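You operate a simulated robot arm through the tools that you are given. There is no shell and no other tool.

You run a simulated robot arm. Do the job below in one go: nothing can be reset, and whatever is moved stays where it is left.

Task
Pull the strip out of the clamped arc, unclamp it and put the blue clip away.
Fine: hang the strip in its free slot on the grey rack, then loosen the thumb screw; the clip goes in the green drawer; close it. Where these are worked on the way, their far stop is far enough and under half their travel is too little: green drawer.
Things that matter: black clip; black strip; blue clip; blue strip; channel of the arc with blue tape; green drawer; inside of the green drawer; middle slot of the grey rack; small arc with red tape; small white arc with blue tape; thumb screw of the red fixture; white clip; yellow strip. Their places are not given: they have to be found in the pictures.

Only the result counts: the job must be done as asked and must still hold three seconds after the hand-in. Knocking over, shifting, dropping, spilling or breaking anything else fails it.

Robot
A 7-joint arm with a fingered hand, fixed in place. Base frame: the origin is on the floor under the middle of its stand, x ahead of it, y to its left, z up. Lengths are in m, angles in rad, forces in N, time in s.
With the tool pointing down near the work surface it reaches from about 0.28 to 0.96 m from the base axis. Its first joint turns from -2.007 to 2.007 rad. Payload 5 kg.
The tool frame sits at the grasp point between the pads (the TCP): z along the fingers, y along the line on which they close. The tips reach 0.032 m beyond it. The gripper opens to 0.16 m; its body begins 0.089 m behind the TCP. The gripper is a hand of 4 fingers: y runs from the thumb to the fingers, the wrist lies at [0, 0, -0.267] in the tool frame.
Orientation is told as [roll, pitch, yaw] about the base's x, y, z axes, in that order, counted from this pose: with the fingers straight down and closing along the base's y, the tool's x points along the base's -x, its y along +y and its z along -z.

Tools
- The arm moves only by the tool play_rows. Its argument "deltas" is a list of rows, each an object (a shift or turn left out is 0) with "slide": the shift along the tool's x, y, z in units of 250 mm (1.0 is 250 mm), a list of three; "rotation": the turn, a rotation vector about the tool's x, y, z in units of 60 degrees (1.0 is 60 degrees), a list of three. In form: [{"slide": [dx, dy, dz], "rotation": [ax, ay, az]}, ...]. A call has 1 to 20 rows; each row is the pose to reach, as a shift and turn from the pose commanded when the call began, along the tool's axes at that moment. A call with a number of a shift or a turn outside -1 to 1 is refused whole. Each row takes 0.2 s and may step no farther than 0.05 m and 0.15 rad from the row before; otherwise, the whole call is refused. A pose out of reach is approached as far as the arm can. The call stops where the force on the tool passes 40 N (or 10 N more than at its start, if that is more) or the arm is blocked; 0.2 s more then pass. In this call time passes only in rows, and 0.2 s behind the last. It gives the time, the measured TCP pose, the force on the tool (base axes), the opening and the grip force at its end, in the units of the frame above (readings bear some noise), with the torque about the TCP (base axes, N m) and any sound that the robot's microphone picked up.
- Cameras (640 x 400 px; columns grow to the right, rows downward): "scene" is fixed at [0.2186, -0.6484, 1.3509]; the picture's right is [0.67, -0.74, 0.00], its down [-0.17, -0.16, -0.97] and it looks along [0.72, 0.65, -0.23] (base axes); focal length 216 px, centre (320, 200). "wrist" rides on the gripper at [0.08, -0.004, -0.114] in the tool frame; the picture's right is [0.05, 1.00, 0.00], its down [-0.82, 0.04, -0.58] and it looks along [-0.58, 0.03, 0.82] (tool axes); focal length 265 px, centre (320, 200).
- capture(camera): a new picture of that camera. The clock stands still meanwhile.
- lift_body(by): slides the trunk up (or, below 0, down) by that many m; the arm rides with it, the base frame stays. It gives what a move gives, with no picture.
- curl_fingers(finger1, finger2, finger3, thumb_bend): sets how far each is bent, from 0 (flat) to 100 (curled in); at 30 the hand is open as for a grip, at 70 the pads meet at the TCP. One left out holds its place. A second passes; each finger stops where it meets its share of the squeeze, and holds until it gets a number again. It is the only way to open and close the hand. It gives what a move gives, with no picture; readings hold the bend of each and the force on the fingers (four entries, about 0 where the hand has none), thumb and palm.
- measure_at(camera, pixels): for up to 12 pixels [column, row] of the newest picture of that camera ("zoom" is the newest enlarged one), the place [x, y, z] in the base frame of the surface seen there, good to about 0.002 m. The clock stands still meanwhile.
- inspect(camera, box): a new picture of the part [left, top, right, bottom] of that camera's present view, enlarged. The clock stands still meanwhile.
- finish_job(): hands the job in; it is judged then, once.

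Open the gripper and draw the arm clear of the work before you hand the job in, unless the task says otherwise.

The tools are called after "Request:" by a JSON object that holds its "method" and its "body". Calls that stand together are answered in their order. play_rows: Moves the arm, as the interface text tells. Its arguments: {"type":"object","properties":{"deltas":{"type":"array"}},"required":["deltas"]} The other tools are called the same way: lift_body (by) moves the trunk up or down; curl_fingers (finger1, finger2, finger3, thumb_bend) moves the fingers one by one; capture (camera) takes a picture; measure_at (camera, pixels) gives the place of the surface under pixels of a picture; inspect (camera, box) takes an enlarged picture of a part of a camera's view; finish_job () hands the job in.

At the start:

```text
t: 0.0
ee_pos: [0.5531, -0.3169, 1.3653]
orientation: [0.001, -0.001, 0.001]
wrist_force: [0.4, 0.2, 1.0]
moment: [0.01, 0.02, 0.01]
width: 0.1599
gripper_force: 0.0
shape: jaw
bend: [30.0, 30.0, 30.0, 30.0]
finger forces: [0.1, 0.0, 0.0, 0.0, 0.0, 0.0]
trunk travel left (down, up): [-0.775, 0.215]
```

scene: 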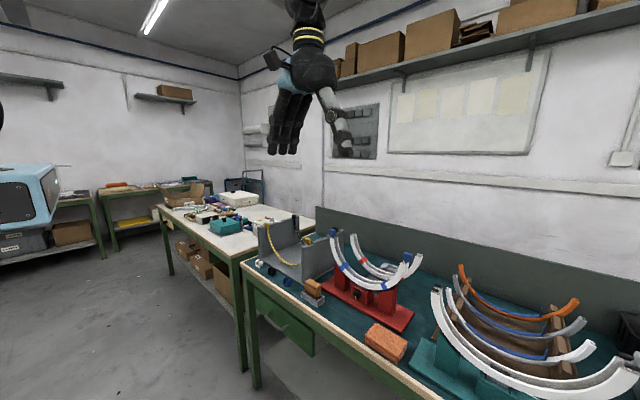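
wrist: 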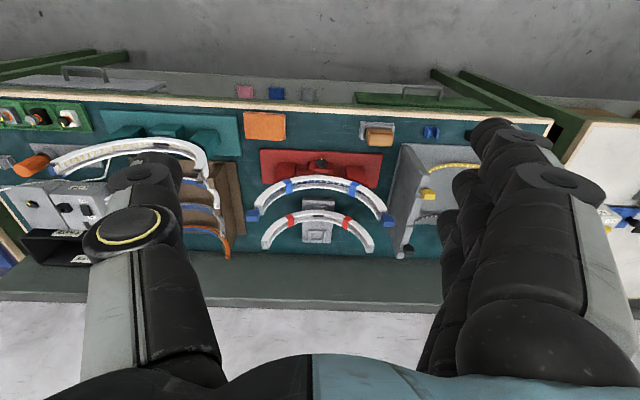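

I start with a closer look at the work area: in the scene picture the arcs sit around (370,270), the rack around (290,250), and the drawer around (285,320).

Request:
{"method": "inspect", "body": {"camera": "scene", "box": [230, 190, 430, 340]}}

Request:
{"method": "inspect", "body": {"camera": "wrist", "box": [220, 70, 460, 270]}}

```text
2.67 times, centred on (330, 265) of scene
```

zoom: 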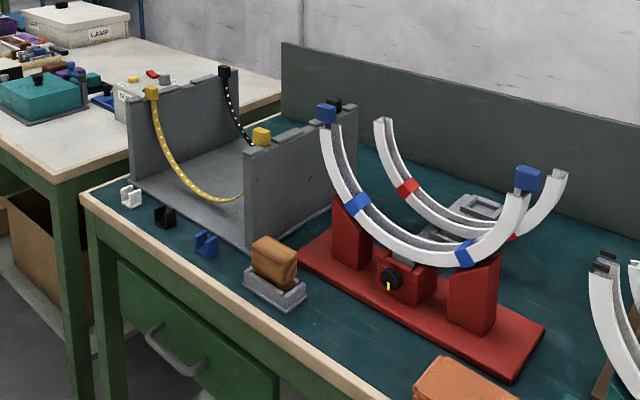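

```text
2.00 times, centred on (340, 170) of wrist
```

zoom: 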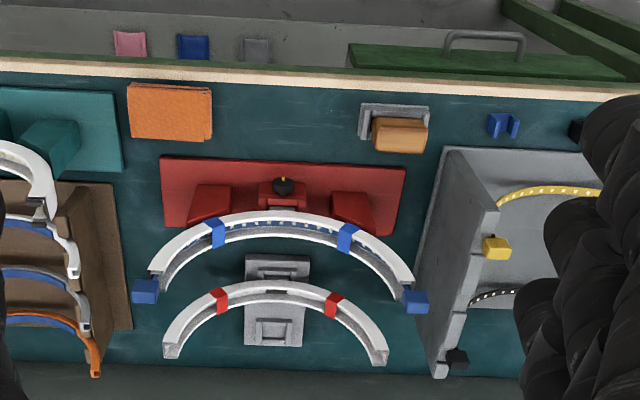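

The enlarged wrist view shows the blue-taped arc (tabs at about (145,290) and (415,300) in the zoom), the thumb screw (283,187), the blue clip (503,125) and the drawer handle (485,45). I measure these places first.

Request:
{"method": "measure_at", "body": {"camera": "zoom", "pixels": [[145, 290], [416, 300], [280, 230], [283, 187], [503, 125], [485, 38], [495, 248], [457, 362], [478, 270], [450, 330], [217, 232], [347, 237]]}}

Request:
{"method": "inspect", "body": {"camera": "scene", "box": [250, 210, 350, 275]}}

```text
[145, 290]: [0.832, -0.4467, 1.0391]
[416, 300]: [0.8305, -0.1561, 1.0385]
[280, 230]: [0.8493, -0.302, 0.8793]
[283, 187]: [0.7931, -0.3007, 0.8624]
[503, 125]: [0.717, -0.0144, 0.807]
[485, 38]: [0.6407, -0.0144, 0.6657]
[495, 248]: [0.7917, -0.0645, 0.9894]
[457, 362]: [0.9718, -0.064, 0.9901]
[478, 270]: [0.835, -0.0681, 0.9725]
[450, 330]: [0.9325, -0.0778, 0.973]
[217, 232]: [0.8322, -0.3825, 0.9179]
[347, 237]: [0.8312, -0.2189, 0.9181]
```

```text
6.15 times, centred on (300, 242) of scene
```

zoom: 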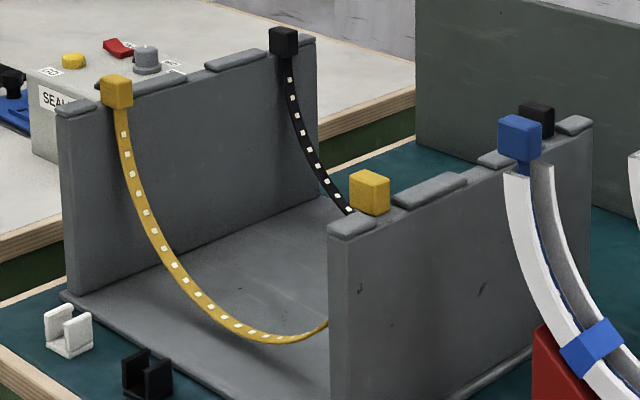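

The middle slots of the rack walls are the gaps between the lips around (430,190) and (190,80) in the zoom. I measure the rack wall tops and zoom into the channel of the arc.

Request:
{"method": "measure_at", "body": {"camera": "zoom", "pixels": [[117, 85], [368, 182], [283, 35], [537, 110], [430, 183], [480, 168], [497, 157], [195, 72], [237, 57], [75, 107], [350, 225], [575, 122]]}}

Request:
{"method": "inspect", "body": {"camera": "wrist", "box": [240, 140, 400, 260]}}

Request:
{"method": "inspect", "body": {"camera": "scene", "box": [310, 220, 440, 340]}}

```text
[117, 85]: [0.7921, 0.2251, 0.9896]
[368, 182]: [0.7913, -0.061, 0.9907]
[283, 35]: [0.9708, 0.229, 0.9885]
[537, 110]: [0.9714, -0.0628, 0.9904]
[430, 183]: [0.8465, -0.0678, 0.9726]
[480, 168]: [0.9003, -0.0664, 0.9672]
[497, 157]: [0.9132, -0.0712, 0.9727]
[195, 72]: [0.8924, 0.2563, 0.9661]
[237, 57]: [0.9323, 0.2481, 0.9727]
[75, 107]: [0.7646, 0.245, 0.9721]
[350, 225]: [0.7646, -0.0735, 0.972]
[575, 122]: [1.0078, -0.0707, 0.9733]
```

```text
3.33 times, centred on (320, 200) of wrist
```

zoom: 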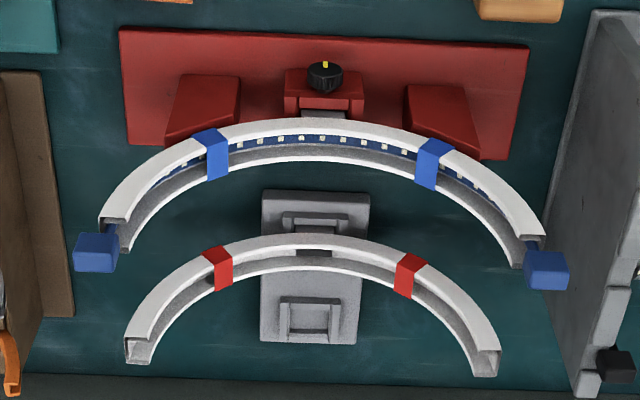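

```text
3.33 times, centred on (375, 280) of scene
```

zoom: 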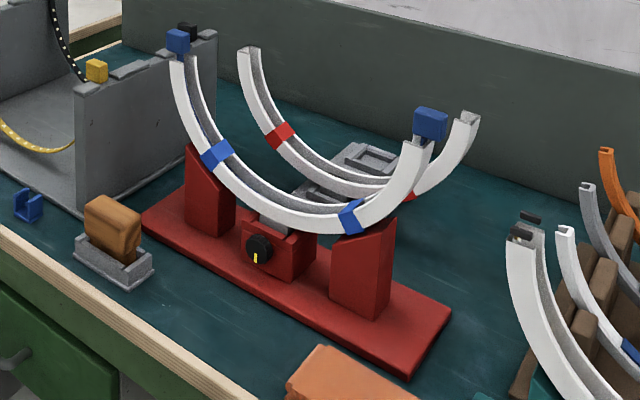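

The blue tape appears to bridge the channel at (215,155) and (433,163) of the wrist zoom, with a tab at each end outside it. I zoom further on the tabs, the tape, and the rack slots.

Request:
{"method": "inspect", "body": {"camera": "scene", "box": [318, 222, 350, 242]}}

Request:
{"method": "inspect", "body": {"camera": "scene", "box": [255, 205, 310, 240]}}

Request:
{"method": "inspect", "body": {"camera": "scene", "box": [380, 240, 430, 315]}}

Request:
{"method": "inspect", "body": {"camera": "wrist", "box": [240, 160, 310, 230]}}

```text
16.00 times, centred on (334, 232) of scene
```

zoom: 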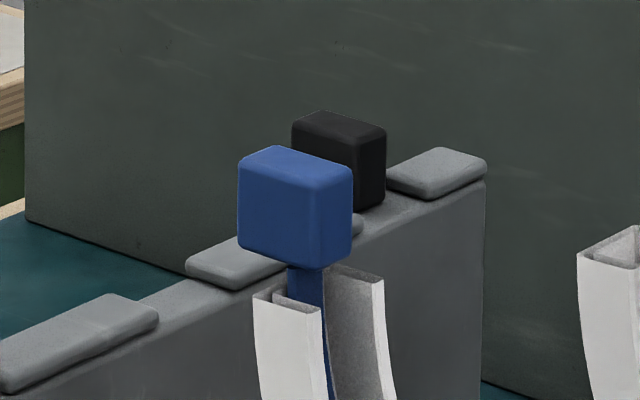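

```text
11.43 times, centred on (282, 222) of scene
```

zoom: 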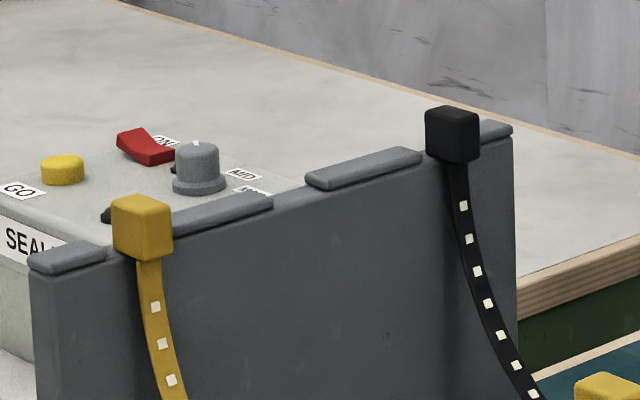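

```text
5.33 times, centred on (405, 278) of scene
```

zoom: 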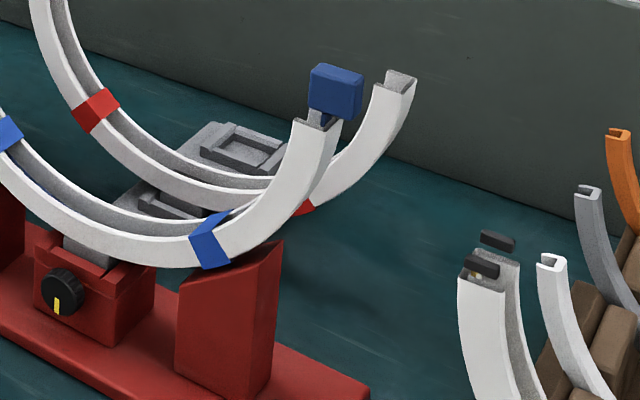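

```text
5.71 times, centred on (275, 195) of wrist
```

zoom: 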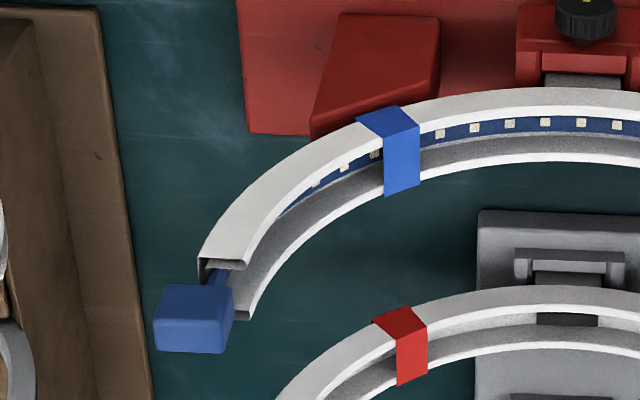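

The channel seems to have inward lips, and the tab is wider than the channel. I move the hand nearer (staying well above everything) for better views of the tab, slot widths and rack.

Request:
{"method": "play_rows", "body": {"deltas": [{"slide": [-0.07, 0.11, 0.077]}, {"slide": [-0.143, 0.223, 0.153]}, {"slide": [-0.214, 0.334, 0.23]}, {"slide": [-0.285, 0.445, 0.307]}, {"slide": [-0.357, 0.557, 0.383]}, {"slide": [-0.428, 0.668, 0.46]}]}}

Request:
{"method": "capture", "body": {"camera": "wrist"}}

Request:
{"method": "capture", "body": {"camera": "scene"}}

```text
t: 1.4
ee_pos: [0.66, -0.1488, 1.2516]
orientation: [-0.001, 0.002, -0.001]
wrist_force: [0.3, 0.5, -0.1]
moment: [-0.01, 0.03, 0.03]
width: 0.16
gripper_force: 0.2
shape: jaw
bend: [30.0, 30.0, 30.0, 30.0]
finger forces: [0.0, 0.0, 0.0, 0.0, 0.0, 0.0]
trunk travel left (down, up): [-0.775, 0.215]
```

```text
taken
```

wrist: 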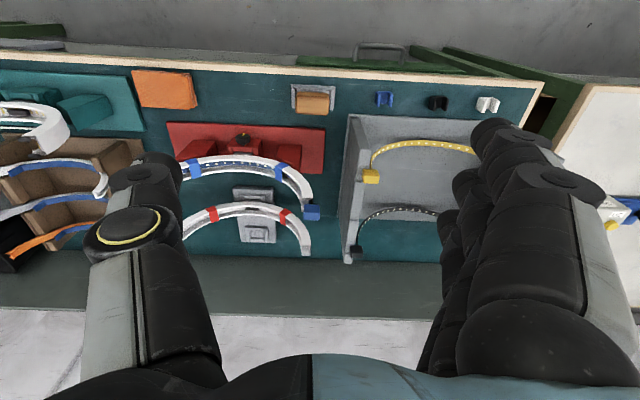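

```text
taken
```

scene: 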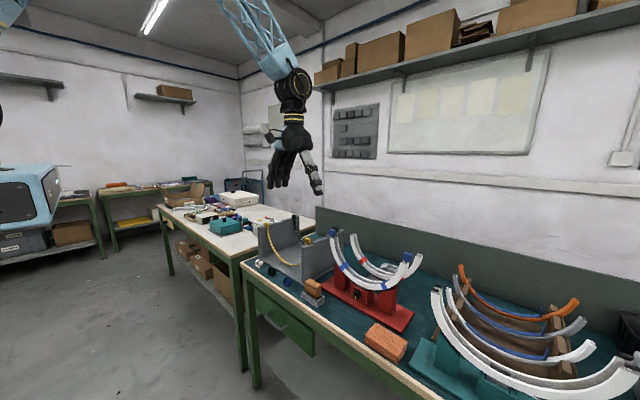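

The wrist view now shows the blue tab at (311,212), the rack right wall at (355,190) and clips at (385,100), (437,103), (488,104). I zoom in on the tab, rack and clips.

Request:
{"method": "inspect", "body": {"camera": "wrist", "box": [260, 150, 340, 260]}}

Request:
{"method": "inspect", "body": {"camera": "wrist", "box": [330, 100, 450, 270]}}

Request:
{"method": "inspect", "body": {"camera": "wrist", "box": [340, 30, 510, 120]}}

```text
3.64 times, centred on (300, 205) of wrist
```

zoom: 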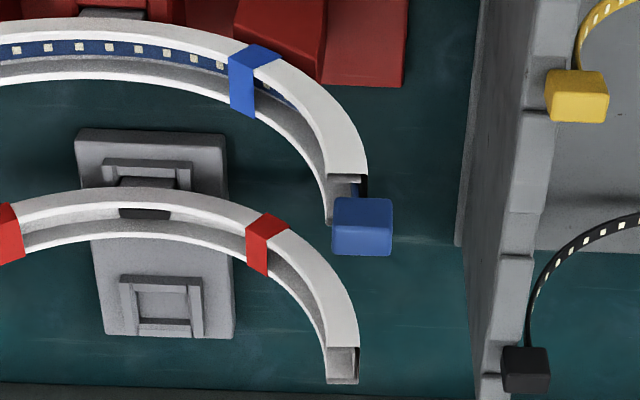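

```text
2.35 times, centred on (390, 185) of wrist
```

zoom: 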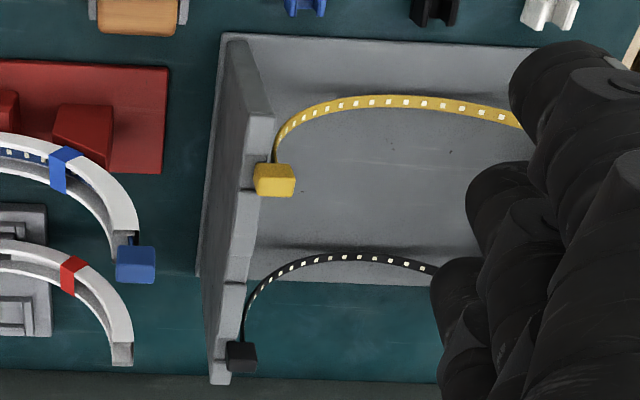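

```text
3.76 times, centred on (425, 75) of wrist
```

zoom: 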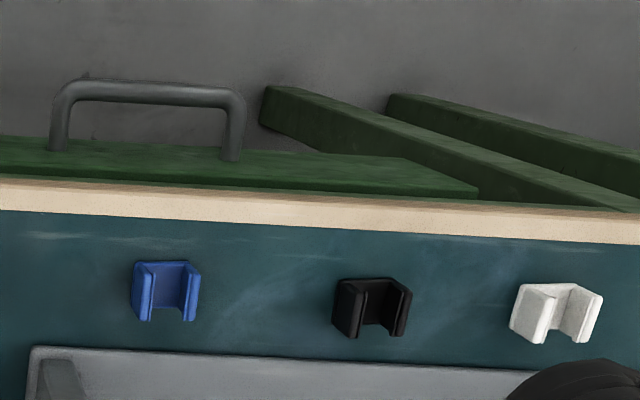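

I zoom right onto the left blue tab to measure its edges, and then the rack's middle slot.

Request:
{"method": "inspect", "body": {"camera": "wrist", "box": [290, 185, 330, 225]}}

```text
10.00 times, centred on (310, 205) of wrist
```

zoom: 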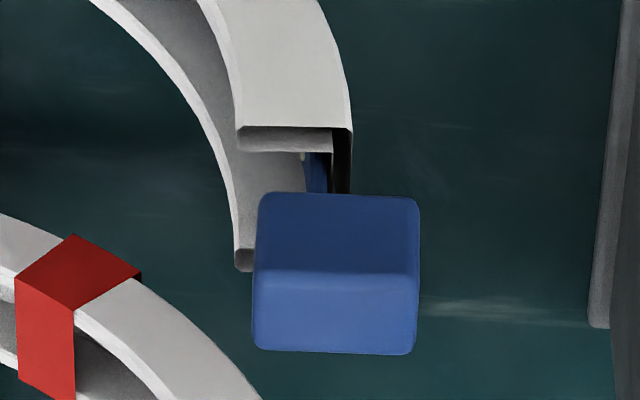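

Request:
{"method": "measure_at", "body": {"camera": "zoom", "pixels": [[265, 282], [410, 285], [335, 345], [335, 275], [335, 262], [335, 205], [318, 170], [290, 140], [243, 258], [345, 135], [243, 135], [322, 185]]}}

Request:
{"method": "inspect", "body": {"camera": "wrist", "box": [340, 160, 390, 260]}}

```text
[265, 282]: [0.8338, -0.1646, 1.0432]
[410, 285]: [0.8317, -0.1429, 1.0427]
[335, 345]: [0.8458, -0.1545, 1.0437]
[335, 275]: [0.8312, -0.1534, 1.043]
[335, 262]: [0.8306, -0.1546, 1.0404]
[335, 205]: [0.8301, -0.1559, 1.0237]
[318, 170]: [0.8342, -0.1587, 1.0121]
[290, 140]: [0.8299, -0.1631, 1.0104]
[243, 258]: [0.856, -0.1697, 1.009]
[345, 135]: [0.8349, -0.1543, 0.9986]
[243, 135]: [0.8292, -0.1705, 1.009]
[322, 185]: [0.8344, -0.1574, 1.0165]
```

```text
4.00 times, centred on (365, 210) of wrist
```

zoom: 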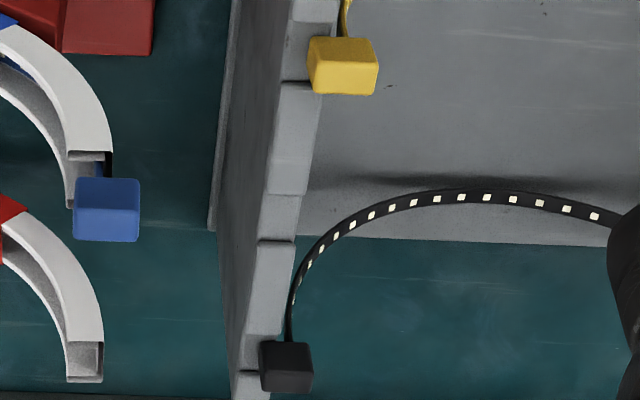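

The left tab spans about y -0.1665..-0.1415, z 1.020..1.043, x 0.830..0.85. Now I measure the rack's middle slot in this zoom (gap between rows 195 and 240 near column 285).

Request:
{"method": "measure_at", "body": {"camera": "zoom", "pixels": [[295, 90], [290, 190], [285, 200], [280, 217], [278, 235], [275, 246], [265, 330], [262, 217], [298, 217], [325, 85], [340, 62], [285, 375]]}}

Request:
{"method": "inspect", "body": {"camera": "scene", "box": [255, 230, 330, 275]}}

```text
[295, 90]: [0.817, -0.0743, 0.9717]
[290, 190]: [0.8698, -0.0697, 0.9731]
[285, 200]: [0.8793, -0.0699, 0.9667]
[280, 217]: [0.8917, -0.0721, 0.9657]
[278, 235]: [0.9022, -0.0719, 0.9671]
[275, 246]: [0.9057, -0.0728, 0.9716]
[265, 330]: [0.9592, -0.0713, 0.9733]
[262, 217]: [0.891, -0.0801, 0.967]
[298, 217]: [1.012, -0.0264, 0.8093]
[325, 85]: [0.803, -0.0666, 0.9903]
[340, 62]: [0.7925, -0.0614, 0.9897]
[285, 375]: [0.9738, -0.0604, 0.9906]
```

```text
8.53 times, centred on (292, 252) of scene
```

zoom: 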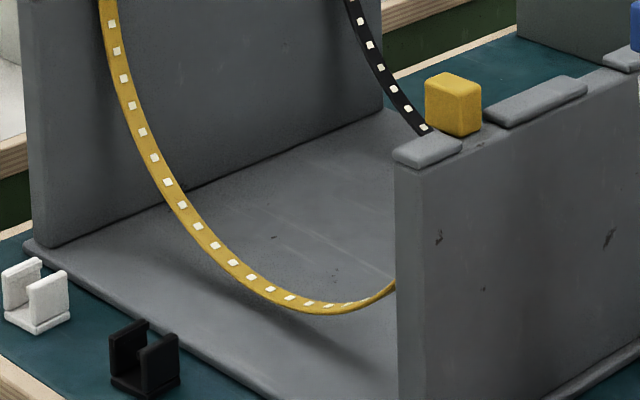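

The middle slot spans x about 0.871–0.904 (centre ≈0.888), wall top z≈0.9665. I measure the yellow strip's hanging shape as a model for how the tabs must sit.

Request:
{"method": "measure_at", "body": {"camera": "zoom", "pixels": [[428, 80], [452, 75], [478, 88], [455, 95], [440, 110], [470, 115], [340, 310], [290, 300], [230, 262], [167, 182], [124, 78], [108, 12]]}}

Request:
{"method": "inspect", "body": {"camera": "scene", "box": [262, 215, 282, 230]}}

```text
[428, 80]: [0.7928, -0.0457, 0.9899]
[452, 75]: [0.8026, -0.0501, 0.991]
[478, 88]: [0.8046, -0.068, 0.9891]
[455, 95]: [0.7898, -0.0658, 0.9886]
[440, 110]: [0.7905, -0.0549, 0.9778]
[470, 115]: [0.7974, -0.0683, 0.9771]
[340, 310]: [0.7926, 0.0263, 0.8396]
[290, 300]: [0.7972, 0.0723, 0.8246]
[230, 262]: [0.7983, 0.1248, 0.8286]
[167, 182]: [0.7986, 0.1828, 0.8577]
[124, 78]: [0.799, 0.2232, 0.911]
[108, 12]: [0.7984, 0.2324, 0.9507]
```

```text
16.00 times, centred on (272, 222) of scene
```

zoom: 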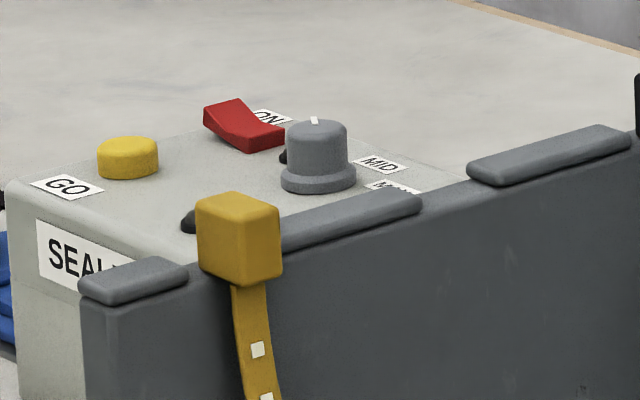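

The yellow strip hangs as an exact semicircle (radius ≈0.144, bottom z≈0.823), so the blue one should behave alike. I check the SEAL box near the left wall, the red arc's height, and how the hand's fingers are arranged.

Request:
{"method": "measure_at", "body": {"camera": "zoom", "pixels": [[128, 143], [240, 110], [318, 125], [110, 220], [60, 340], [130, 275], [330, 225], [200, 205], [240, 195], [278, 208], [240, 225], [205, 265]]}}

Request:
{"method": "inspect", "body": {"camera": "scene", "box": [240, 110, 350, 210]}}

Request:
{"method": "inspect", "body": {"camera": "wrist", "box": [60, 100, 640, 400]}}

```text
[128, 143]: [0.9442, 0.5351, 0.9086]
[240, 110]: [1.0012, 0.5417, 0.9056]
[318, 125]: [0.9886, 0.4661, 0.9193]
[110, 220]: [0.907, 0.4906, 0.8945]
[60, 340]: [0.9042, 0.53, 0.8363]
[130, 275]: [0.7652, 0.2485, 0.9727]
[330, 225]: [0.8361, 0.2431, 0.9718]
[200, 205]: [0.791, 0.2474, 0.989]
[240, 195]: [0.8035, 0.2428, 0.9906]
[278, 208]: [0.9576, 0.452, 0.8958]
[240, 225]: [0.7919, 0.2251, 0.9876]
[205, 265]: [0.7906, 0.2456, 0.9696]
```

```text
4.00 times, centred on (295, 160) of scene
```

zoom: 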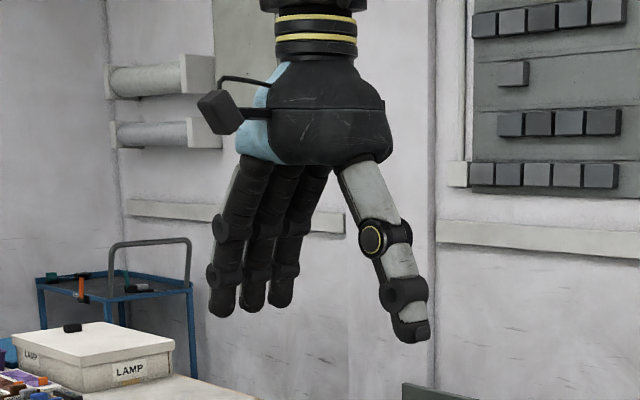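

```text
1.10 times, centred on (350, 250) of wrist
```

zoom: 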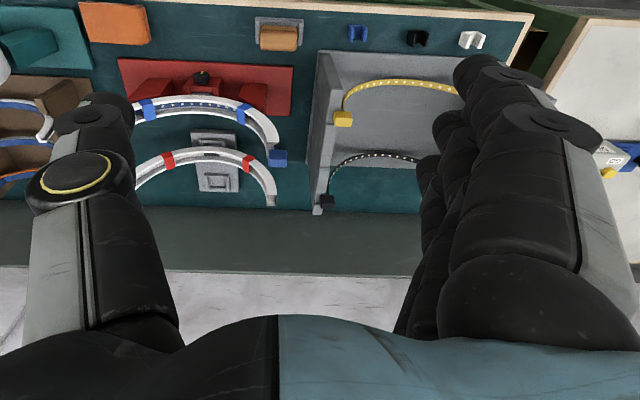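

The SEAL box is well away (y≥0.45). I need the walls' inner faces precisely, so I zoom on the left wall's middle slot and then the right wall's.

Request:
{"method": "inspect", "body": {"camera": "scene", "box": [268, 210, 298, 230]}}

Request:
{"method": "measure_at", "body": {"camera": "zoom", "pixels": [[150, 200], [250, 170], [350, 150], [250, 145], [130, 200], [220, 140], [260, 128], [300, 100], [330, 90], [180, 165], [240, 125], [255, 120]]}}

```text
16.00 times, centred on (283, 220) of scene
```

zoom: 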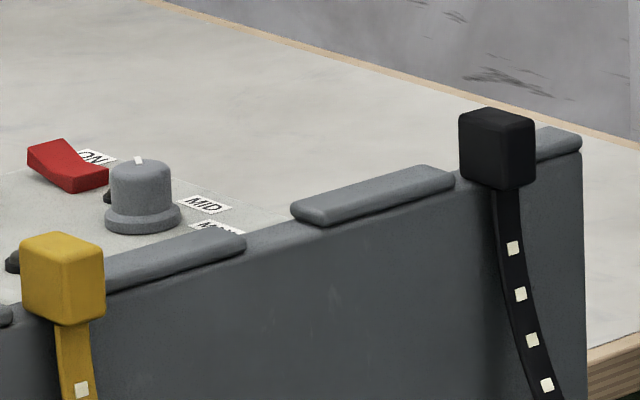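

```text
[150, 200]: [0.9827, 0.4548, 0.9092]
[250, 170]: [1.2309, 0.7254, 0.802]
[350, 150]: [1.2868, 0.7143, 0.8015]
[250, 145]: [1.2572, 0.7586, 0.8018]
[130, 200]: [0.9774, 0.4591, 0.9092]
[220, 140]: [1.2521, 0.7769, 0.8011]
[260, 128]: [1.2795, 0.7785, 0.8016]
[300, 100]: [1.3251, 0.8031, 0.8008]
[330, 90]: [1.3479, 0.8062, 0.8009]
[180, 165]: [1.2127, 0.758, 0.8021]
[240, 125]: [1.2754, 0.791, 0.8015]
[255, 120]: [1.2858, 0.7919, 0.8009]
```

Now I measure the actual wall top and inner face in that zoom: the gap lies between (245,240) and (295,215), inner face below it.

Request:
{"method": "measure_at", "body": {"camera": "zoom", "pixels": [[270, 236], [265, 229], [285, 224], [275, 232], [270, 300], [150, 320], [400, 280], [240, 247], [297, 214], [200, 252], [440, 185], [320, 220]]}}

Request:
{"method": "inspect", "body": {"camera": "wrist", "box": [345, 200, 375, 230]}}

```text
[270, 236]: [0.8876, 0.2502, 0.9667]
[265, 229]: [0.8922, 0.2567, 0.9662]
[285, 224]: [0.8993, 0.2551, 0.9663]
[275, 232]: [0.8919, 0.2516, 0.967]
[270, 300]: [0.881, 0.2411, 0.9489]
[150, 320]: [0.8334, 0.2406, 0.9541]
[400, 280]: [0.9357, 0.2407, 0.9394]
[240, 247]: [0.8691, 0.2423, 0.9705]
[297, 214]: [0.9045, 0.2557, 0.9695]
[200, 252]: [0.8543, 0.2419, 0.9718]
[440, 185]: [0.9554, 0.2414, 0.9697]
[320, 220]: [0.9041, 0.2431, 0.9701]
```

```text
13.33 times, centred on (360, 215) of wrist
```

zoom: 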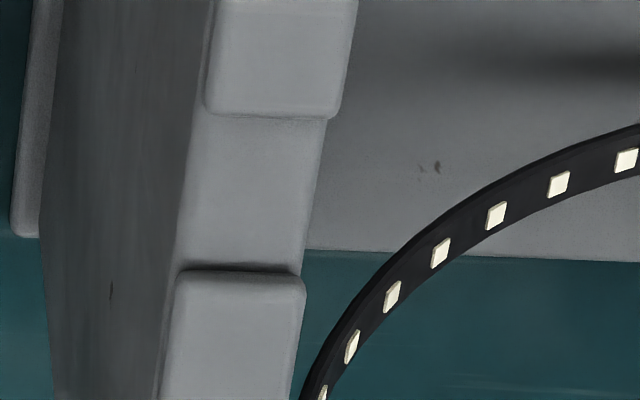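

Request:
{"method": "measure_at", "body": {"camera": "zoom", "pixels": [[320, 150], [300, 240], [200, 150], [185, 240], [260, 122], [250, 260], [250, 190], [335, 60], [215, 60], [300, 300], [260, 110], [245, 275]]}}

Request:
{"method": "inspect", "body": {"camera": "wrist", "box": [180, 130, 340, 260]}}

```text
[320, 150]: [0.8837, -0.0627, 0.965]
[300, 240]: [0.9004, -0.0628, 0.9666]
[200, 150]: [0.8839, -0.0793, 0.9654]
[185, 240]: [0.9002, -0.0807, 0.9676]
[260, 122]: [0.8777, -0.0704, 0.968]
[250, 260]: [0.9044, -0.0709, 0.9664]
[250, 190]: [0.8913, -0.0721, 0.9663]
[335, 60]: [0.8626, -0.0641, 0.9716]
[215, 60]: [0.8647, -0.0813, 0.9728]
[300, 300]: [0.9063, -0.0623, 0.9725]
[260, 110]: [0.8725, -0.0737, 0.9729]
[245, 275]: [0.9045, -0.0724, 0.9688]
```

```text
3.08 times, centred on (260, 195) of wrist
```

zoom: 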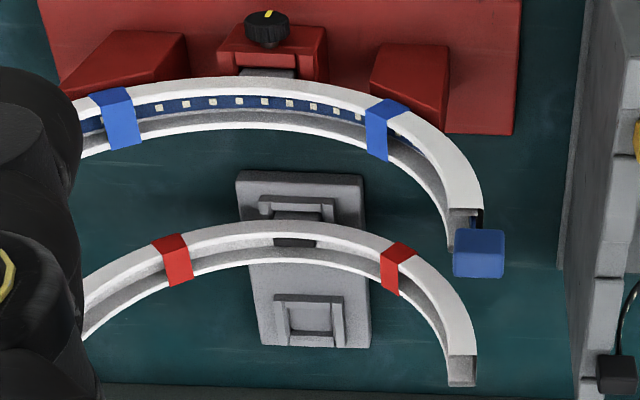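

The slot geometry is now clear: inner faces at y≈0.241 and y≈-0.062, slot centre x≈0.888, centre y≈0.0895. I check the red arc's height near the tab before approaching.

Request:
{"method": "measure_at", "body": {"camera": "zoom", "pixels": [[460, 350], [462, 375], [395, 265], [300, 225], [478, 250], [478, 270], [458, 240], [455, 215], [475, 210], [265, 15], [267, 30], [285, 35]]}}

Request:
{"method": "curl_fingers", "body": {"finger1": 30, "finger2": 55, "finger3": 30, "thumb_bend": 55}}

Request:
{"method": "capture", "body": {"camera": "wrist"}}

Request:
{"method": "inspect", "body": {"camera": "scene", "box": [240, 110, 350, 210]}}

```text
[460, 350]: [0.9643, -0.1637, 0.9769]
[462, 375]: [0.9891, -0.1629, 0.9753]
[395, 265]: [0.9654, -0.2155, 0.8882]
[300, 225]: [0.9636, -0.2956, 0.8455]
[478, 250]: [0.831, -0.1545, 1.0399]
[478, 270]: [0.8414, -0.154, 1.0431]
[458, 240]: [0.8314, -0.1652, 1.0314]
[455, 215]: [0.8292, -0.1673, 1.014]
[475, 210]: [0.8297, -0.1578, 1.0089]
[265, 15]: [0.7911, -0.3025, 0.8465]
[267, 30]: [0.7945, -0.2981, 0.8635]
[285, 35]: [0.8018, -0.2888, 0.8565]
```

```text
t: 2.4
ee_pos: [0.6585, -0.1493, 1.2517]
orientation: [0.001, 0.0, 0.001]
wrist_force: [0.6, 0.8, -1.3]
moment: [0.01, 0.03, -0.01]
width: 0.1216
gripper_force: 0.2
shape: fingers
bend: [30.0, 55.0, 30.0, 55.0]
finger forces: [0.1, 0.0, 0.0, 0.0, 0.0, 0.0]
trunk travel left (down, up): [-0.775, 0.215]
```

```text
taken
```

wrist: 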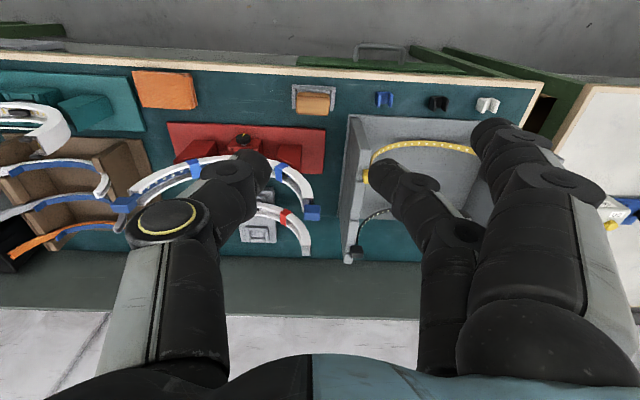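

```text
4.00 times, centred on (295, 160) of scene
```

zoom: 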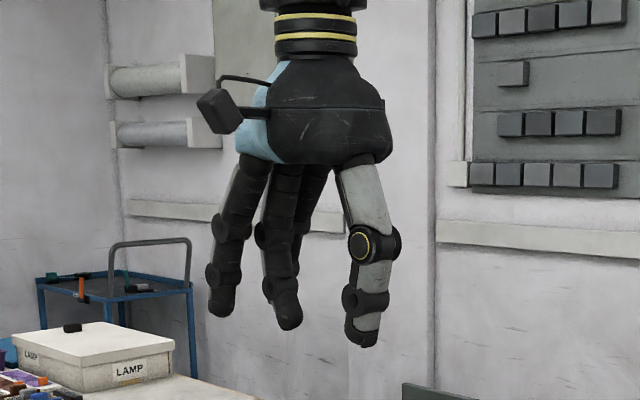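

Finger 2 (middle) and the thumb bend alone as hoped. I measure their tips at (247,165) and (385,178) in the wrist picture to learn the pinch geometry.

Request:
{"method": "measure_at", "body": {"camera": "wrist", "pixels": [[250, 158], [265, 172], [235, 175], [372, 172], [385, 165], [400, 185], [420, 190], [225, 172], [490, 130], [520, 140]]}}

Request:
{"method": "inspect", "body": {"camera": "wrist", "box": [190, 130, 460, 280]}}

```text
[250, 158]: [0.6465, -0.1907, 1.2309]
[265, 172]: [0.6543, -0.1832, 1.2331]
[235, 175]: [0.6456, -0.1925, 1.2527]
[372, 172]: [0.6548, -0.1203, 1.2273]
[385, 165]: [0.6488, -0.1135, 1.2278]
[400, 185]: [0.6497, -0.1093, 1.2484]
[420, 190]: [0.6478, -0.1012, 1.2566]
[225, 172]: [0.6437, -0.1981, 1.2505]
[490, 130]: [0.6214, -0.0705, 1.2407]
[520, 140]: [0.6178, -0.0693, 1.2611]
```

```text
2.37 times, centred on (325, 205) of wrist
```

zoom: 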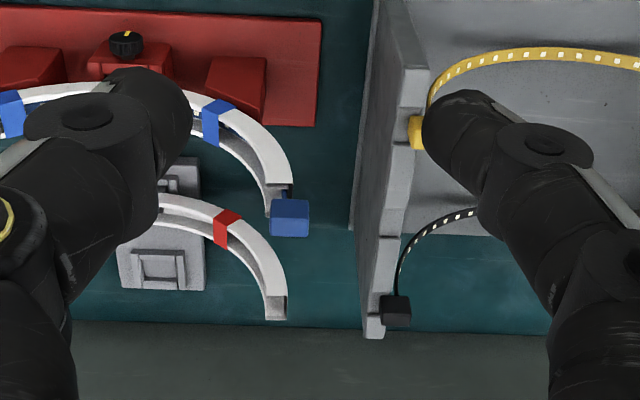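

Inner tip surfaces are at about ±0.03 m from the TCP line, tips ≈0.03 below the TCP. I move above the left tab (x 0.839, y -0.154) at z 1.20, keeping clear of everything.

Request:
{"method": "play_rows", "body": {"deltas": [{"slide": [-0.18, -0.005, 0.05]}, {"slide": [-0.36, -0.01, 0.1]}, {"slide": [-0.54, -0.015, 0.15]}, {"slide": [-0.718, -0.02, 0.208]}]}}

Request:
{"method": "capture", "body": {"camera": "wrist"}}

Request:
{"method": "inspect", "body": {"camera": "scene", "box": [270, 120, 430, 300]}}

```text
t: 3.4
ee_pos: [0.8412, -0.1527, 1.1981]
orientation: [-0.002, 0.003, 0.0]
wrist_force: [0.3, -0.6, -0.4]
moment: [0.0, 0.01, 0.0]
width: 0.1213
gripper_force: 0.1
shape: fingers
bend: [30.0, 55.0, 30.0, 55.0]
finger forces: [0.0, 0.0, 0.0, 0.0, 0.0, 0.0]
trunk travel left (down, up): [-0.775, 0.215]
```

```text
taken
```

wrist: 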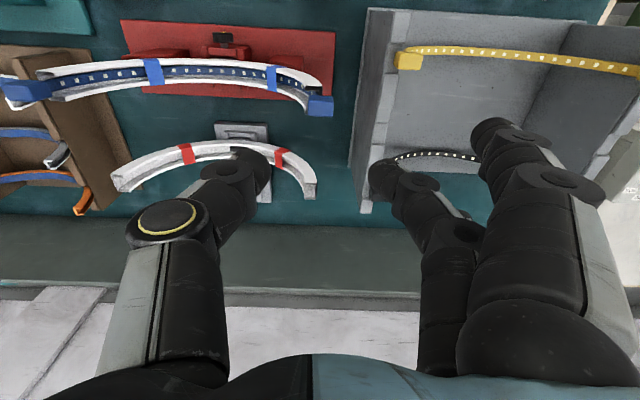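

```text
2.22 times, centred on (350, 210) of scene
```

zoom: 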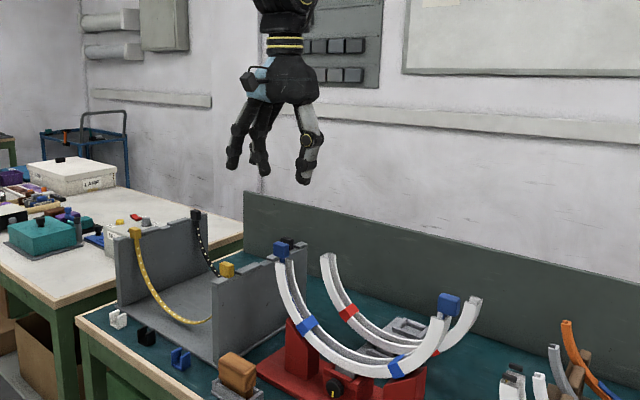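

Hand is above the tab at about (320,105) in the wrist picture, with the tab centred between the tips in y. I descend to TCP z≈1.055.

Request:
{"method": "play_rows", "body": {"deltas": [{"slide": [0, -0.004, 0.18]}, {"slide": [0, -0.004, 0.34]}, {"slide": [0, -0.004, 0.48]}, {"slide": [0, -0.004, 0.572]}]}}

Request:
{"method": "capture", "body": {"camera": "wrist"}}

Request:
{"method": "inspect", "body": {"camera": "scene", "box": [290, 180, 370, 260]}}

```text
t: 4.4
ee_pos: [0.8421, -0.1572, 1.0539]
orientation: [0.0, 0.001, 0.001]
wrist_force: [0.3, 0.1, 0.6]
moment: [0.02, 0.01, -0.04]
width: 0.1212
gripper_force: 0.1
shape: fingers
bend: [30.0, 55.0, 30.0, 55.0]
finger forces: [0.0, 0.0, 0.0, 0.1, 0.1, 0.0]
trunk travel left (down, up): [-0.775, 0.215]
```

```text
taken
```

wrist: 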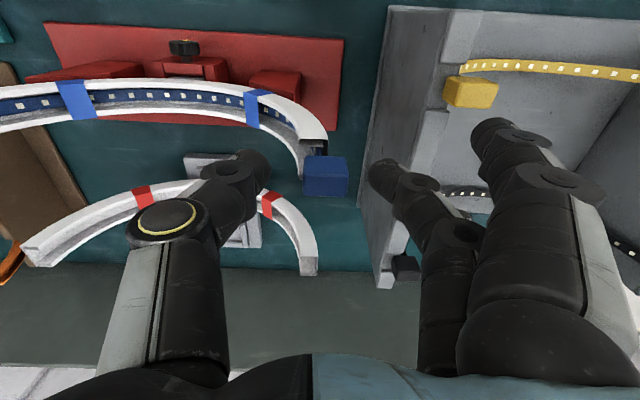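

```text
5.00 times, centred on (330, 220) of scene
```

zoom: 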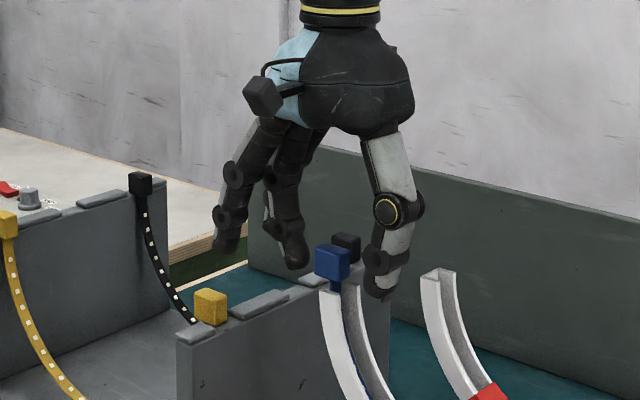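

The tab (325,175) sits midway between thumb tip (258,170) and finger tip (377,178). I close finger 2 and the thumb onto it, in two steps.

Request:
{"method": "curl_fingers", "body": {"finger2": 62, "thumb_bend": 62}}

Request:
{"method": "inspect", "body": {"camera": "wrist", "box": [220, 100, 420, 240]}}

```text
t: 5.4
ee_pos: [0.8414, -0.1571, 1.0538]
orientation: [-0.001, -0.001, -0.001]
wrist_force: [0.7, 0.0, -0.2]
moment: [-0.02, -0.01, -0.03]
width: 0.1076
gripper_force: 0.0
shape: fingers
bend: [30.0, 62.0, 30.0, 62.0]
finger forces: [0.1, 0.1, 0.1, 0.0, 0.0, 0.0]
trunk travel left (down, up): [-0.775, 0.215]
```

```text
2.86 times, centred on (320, 170) of wrist
```

zoom: 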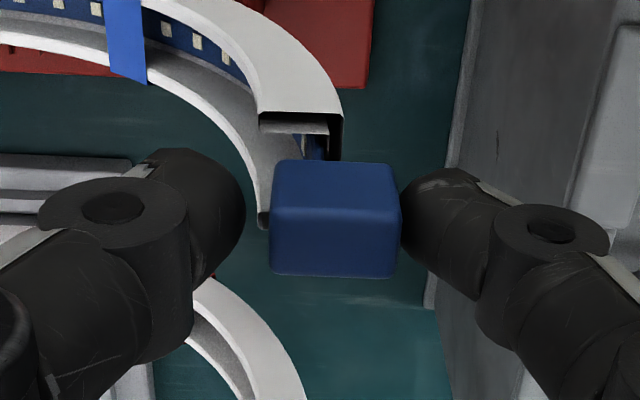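

The finger nearly touches the tab while the thumb still has ~5 mm. I shift 2.5 mm toward +y to centre, then close fully.

Request:
{"method": "play_rows", "body": {"deltas": [{"slide": [0, 0.01, 0]}]}}

Request:
{"method": "curl_fingers", "body": {"finger2": 72, "thumb_bend": 72}}

Request:
{"method": "inspect", "body": {"camera": "wrist", "box": [220, 100, 420, 240]}}

Request:
{"method": "inspect", "body": {"camera": "scene", "box": [290, 180, 440, 300]}}

```text
t: 5.8
ee_pos: [0.8404, -0.1534, 1.0555]
orientation: [0.001, 0.001, -0.001]
wrist_force: [-0.4, -0.8, 0.0]
moment: [-0.05, -0.03, -0.02]
width: 0.1078
gripper_force: 0.1
shape: fingers
bend: [30.0, 62.0, 30.0, 62.0]
finger forces: [0.1, 0.1, 0.0, 0.0, 0.0, 0.0]
trunk travel left (down, up): [-0.775, 0.215]
```

```text
t: 6.8
ee_pos: [0.8404, -0.1538, 1.055]
orientation: [-0.001, 0.0, -0.002]
wrist_force: [0.3, -4.9, -0.7]
moment: [-0.1, 0.01, -0.03]
width: 0.102
gripper_force: 10.6
shape: fingers
bend: [30.0, 67.0, 30.0, 67.0]
finger forces: [0.0, 8.7, 0.1, 0.1, 13.2, 0.0]
trunk travel left (down, up): [-0.775, 0.215]
```

```text
2.86 times, centred on (320, 170) of wrist
```

zoom: 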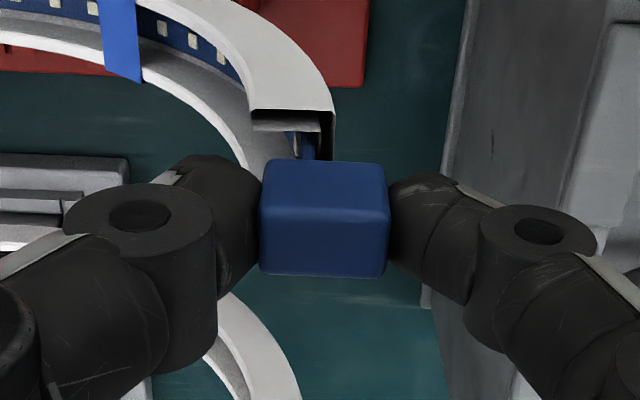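

```text
3.33 times, centred on (365, 240) of scene
```

zoom: 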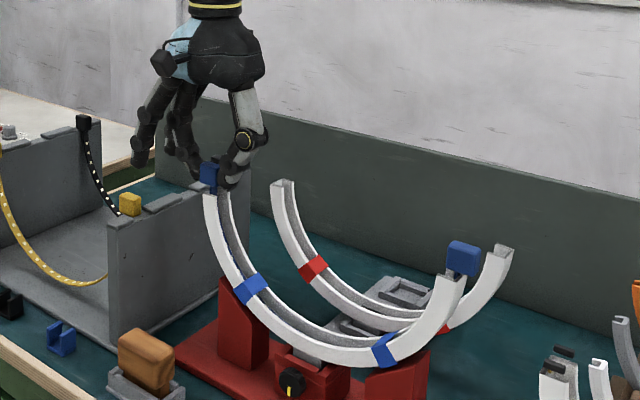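

The tab is pinched with ~10 N. I lift slowly, 20 mm in four small rows, and watch force and behaviour of the strip.

Request:
{"method": "play_rows", "body": {"deltas": [{"slide": [0, 0, -0.02]}, {"slide": [0, 0, -0.04]}, {"slide": [0, 0, -0.06]}, {"slide": [0, 0, -0.08]}]}}

Request:
{"method": "inspect", "body": {"camera": "wrist", "box": [0, 40, 420, 240]}}

Request:
{"method": "inspect", "body": {"camera": "scene", "box": [290, 180, 440, 300]}}

```text
t: 7.8
ee_pos: [0.8411, -0.1539, 1.0756]
orientation: [-0.001, -0.001, 0.0]
wrist_force: [0.1, 0.0, -1.0]
moment: [0.02, 0.02, 0.0]
width: 0.1013
gripper_force: 10.1
shape: fingers
bend: [30.0, 67.0, 30.0, 68.0]
finger forces: [0.0, 10.6, 0.0, 0.1, 10.5, 0.0]
trunk travel left (down, up): [-0.775, 0.215]
```

```text
1.52 times, centred on (210, 140) of wrist
```

zoom: 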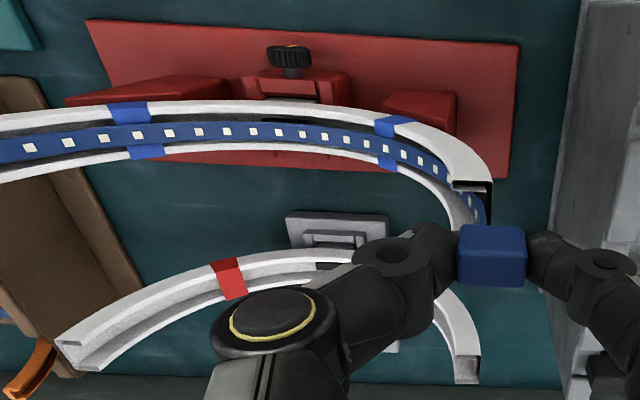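

```text
3.33 times, centred on (365, 240) of scene
```

zoom: 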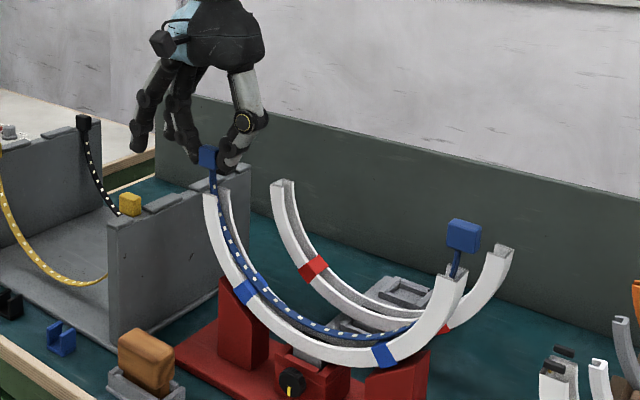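

The strip lifts as a stiff body with both tabs rising equally and no force. I continue straight up by 0.17 m.

Request:
{"method": "play_rows", "body": {"deltas": [{"slide": [0, 0, -0.06]}, {"slide": [0, 0, -0.14]}, {"slide": [0, 0, -0.22]}, {"slide": [0, 0, -0.3]}, {"slide": [0, 0, -0.38]}, {"slide": [0, 0, -0.46]}, {"slide": [0, 0, -0.54]}, {"slide": [0, 0, -0.62]}, {"slide": [0, 0, -0.68]}]}}

Request:
{"method": "capture", "body": {"camera": "wrist"}}

Request:
{"method": "capture", "body": {"camera": "scene"}}

Request:
{"method": "inspect", "body": {"camera": "scene", "box": [290, 140, 450, 300]}}

```text
t: 9.8
ee_pos: [0.8416, -0.1535, 1.248]
orientation: [0.001, -0.001, 0.0]
wrist_force: [1.0, -0.9, -0.7]
moment: [0.07, 0.0, -0.02]
width: 0.1012
gripper_force: 10.8
shape: fingers
bend: [30.0, 67.0, 30.0, 68.0]
finger forces: [0.0, 10.7, 0.1, 0.0, 10.6, 0.0]
trunk travel left (down, up): [-0.775, 0.215]
```

```text
taken
```

wrist: 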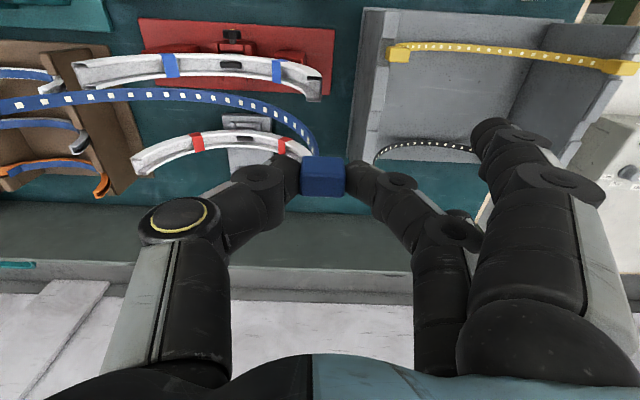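

```text
taken
```

scene: 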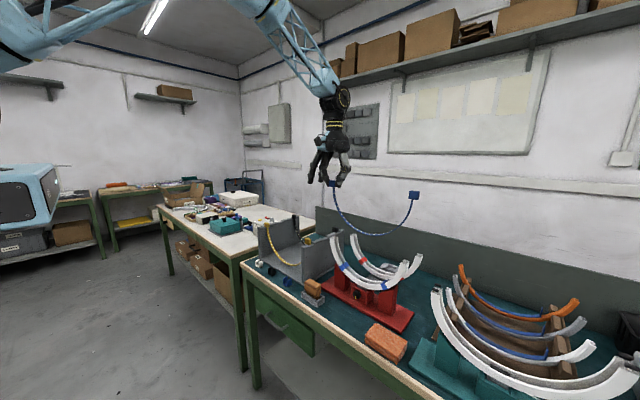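

```text
2.50 times, centred on (370, 220) of scene
```

zoom: 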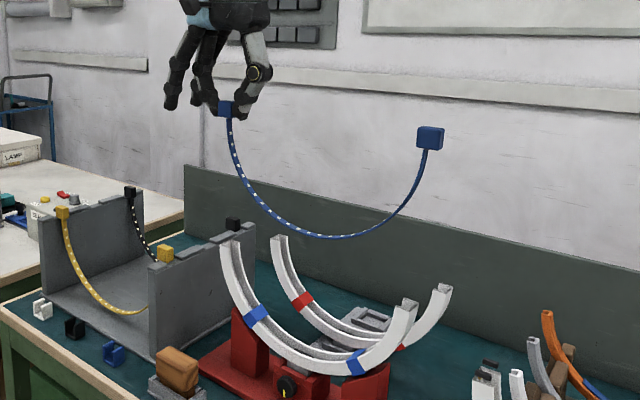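

The strip is out of the arc and hanging as a rigid U from my pinch. I measure both tabs and the bottom of it in this zoom: (223,108), (430,130), (340,237).

Request:
{"method": "measure_at", "body": {"camera": "zoom", "pixels": [[226, 110], [424, 136], [438, 138], [430, 128], [340, 238], [300, 230], [380, 230], [240, 165], [410, 195], [262, 205], [420, 148], [222, 113]]}}

Request:
{"method": "inspect", "body": {"camera": "scene", "box": [395, 180, 425, 205]}}

```text
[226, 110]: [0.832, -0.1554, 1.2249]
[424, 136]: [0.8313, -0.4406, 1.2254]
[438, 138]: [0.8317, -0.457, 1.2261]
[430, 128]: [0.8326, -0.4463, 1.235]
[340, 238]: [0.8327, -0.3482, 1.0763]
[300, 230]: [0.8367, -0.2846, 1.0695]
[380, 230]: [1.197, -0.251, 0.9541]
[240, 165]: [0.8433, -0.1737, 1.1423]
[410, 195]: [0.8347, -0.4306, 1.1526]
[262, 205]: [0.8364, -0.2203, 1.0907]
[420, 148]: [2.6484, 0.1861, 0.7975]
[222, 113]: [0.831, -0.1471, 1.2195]
```

```text
16.00 times, centred on (410, 192) of scene
```

zoom: 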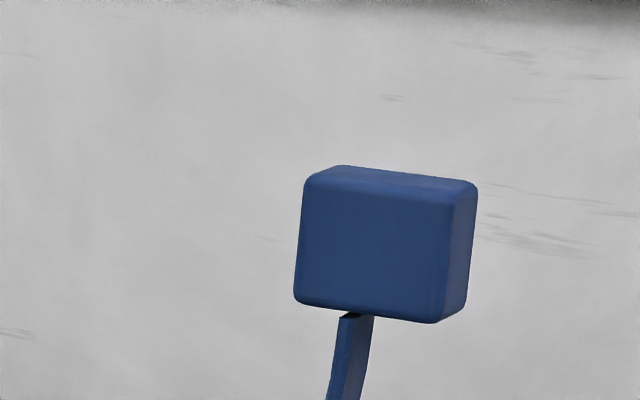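

Both tabs appear level (front faces x≈0.831). I measure the far tab's edges and the near tab's top to check tilt.

Request:
{"method": "measure_at", "body": {"camera": "zoom", "pixels": [[390, 182], [380, 240], [380, 310], [305, 240], [445, 240], [470, 240], [400, 176]]}}

Request:
{"method": "measure_at", "body": {"camera": "wrist", "pixels": [[323, 188], [310, 190], [335, 190], [323, 165], [323, 195], [345, 175]]}}

Request:
{"method": "inspect", "body": {"camera": "wrist", "box": [270, 130, 390, 220]}}

```text
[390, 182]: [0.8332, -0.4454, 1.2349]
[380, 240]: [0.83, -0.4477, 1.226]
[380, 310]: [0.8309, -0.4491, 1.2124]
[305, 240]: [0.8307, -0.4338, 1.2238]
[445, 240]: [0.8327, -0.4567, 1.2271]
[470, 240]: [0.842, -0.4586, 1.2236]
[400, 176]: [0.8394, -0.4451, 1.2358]
```

```text
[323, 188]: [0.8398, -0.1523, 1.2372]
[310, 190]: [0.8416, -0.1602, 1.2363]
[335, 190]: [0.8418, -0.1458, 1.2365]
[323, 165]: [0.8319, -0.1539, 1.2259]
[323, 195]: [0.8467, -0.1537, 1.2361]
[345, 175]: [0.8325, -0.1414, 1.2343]
```

```text
4.44 times, centred on (330, 175) of wrist
```

zoom: 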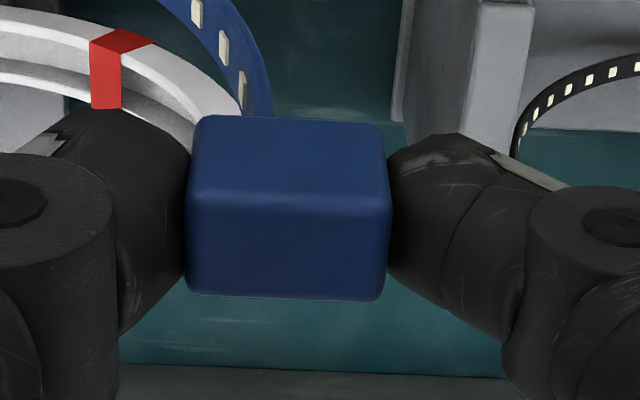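

Both tabs are level within 1 mm (tops z≈1.236), strip centre at (0.8395,-0.300). I carry it toward the rack: first +0.20 in y and +0.0485 in x, at the same height.

Request:
{"method": "play_rows", "body": {"deltas": [{"slide": [-0.02, 0.06, 0]}, {"slide": [-0.04, 0.16, 0]}, {"slide": [-0.07, 0.28, 0]}, {"slide": [-0.1, 0.4, 0]}, {"slide": [-0.13, 0.52, 0]}, {"slide": [-0.16, 0.64, 0]}, {"slide": [-0.18, 0.74, 0]}, {"slide": [-0.194, 0.8, 0]}]}}

Request:
{"method": "play_rows", "body": {"deltas": [{"slide": [0, 0.06, 0]}, {"slide": [0, 0.16, 0]}, {"slide": [0, 0.28, 0]}, {"slide": [0, 0.4, 0]}, {"slide": [0, 0.52, 0]}, {"slide": [0, 0.64, 0]}, {"slide": [0, 0.72, 0]}, {"slide": [0, 0.758, 0]}]}}

Request:
{"method": "capture", "body": {"camera": "wrist"}}

Request:
{"method": "inspect", "body": {"camera": "scene", "box": [220, 140, 380, 300]}}

```text
t: 11.6
ee_pos: [0.8901, 0.0464, 1.2455]
orientation: [0.0, 0.0, -0.001]
wrist_force: [0.1, 1.2, -0.8]
moment: [0.02, 0.03, 0.02]
width: 0.1012
gripper_force: 10.3
shape: fingers
bend: [30.0, 67.0, 30.0, 68.0]
finger forces: [0.0, 10.7, 0.0, 0.1, 10.5, 0.0]
trunk travel left (down, up): [-0.775, 0.215]
```

```text
t: 13.4
ee_pos: [0.8891, 0.2368, 1.2453]
orientation: [0.0, 0.0, 0.0]
wrist_force: [0.3, 0.4, -0.6]
moment: [0.05, 0.02, 0.01]
width: 0.1012
gripper_force: 11.0
shape: fingers
bend: [30.0, 67.0, 30.0, 68.0]
finger forces: [0.0, 10.7, 0.1, 0.1, 10.6, 0.0]
trunk travel left (down, up): [-0.775, 0.215]
```

```text
taken
```

wrist: 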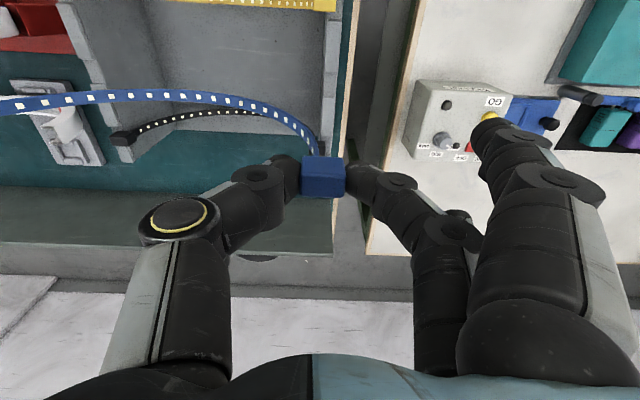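

```text
2.50 times, centred on (300, 220) of scene
```

zoom: 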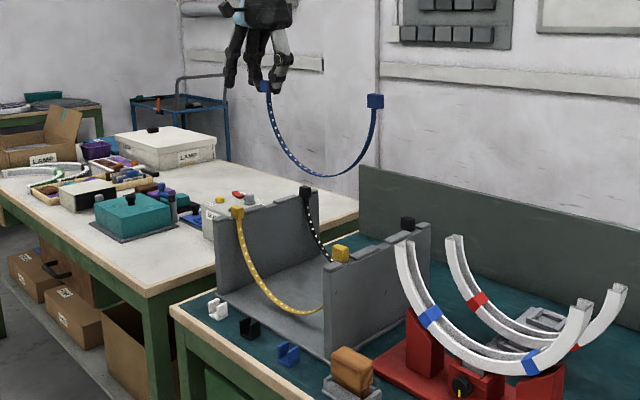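

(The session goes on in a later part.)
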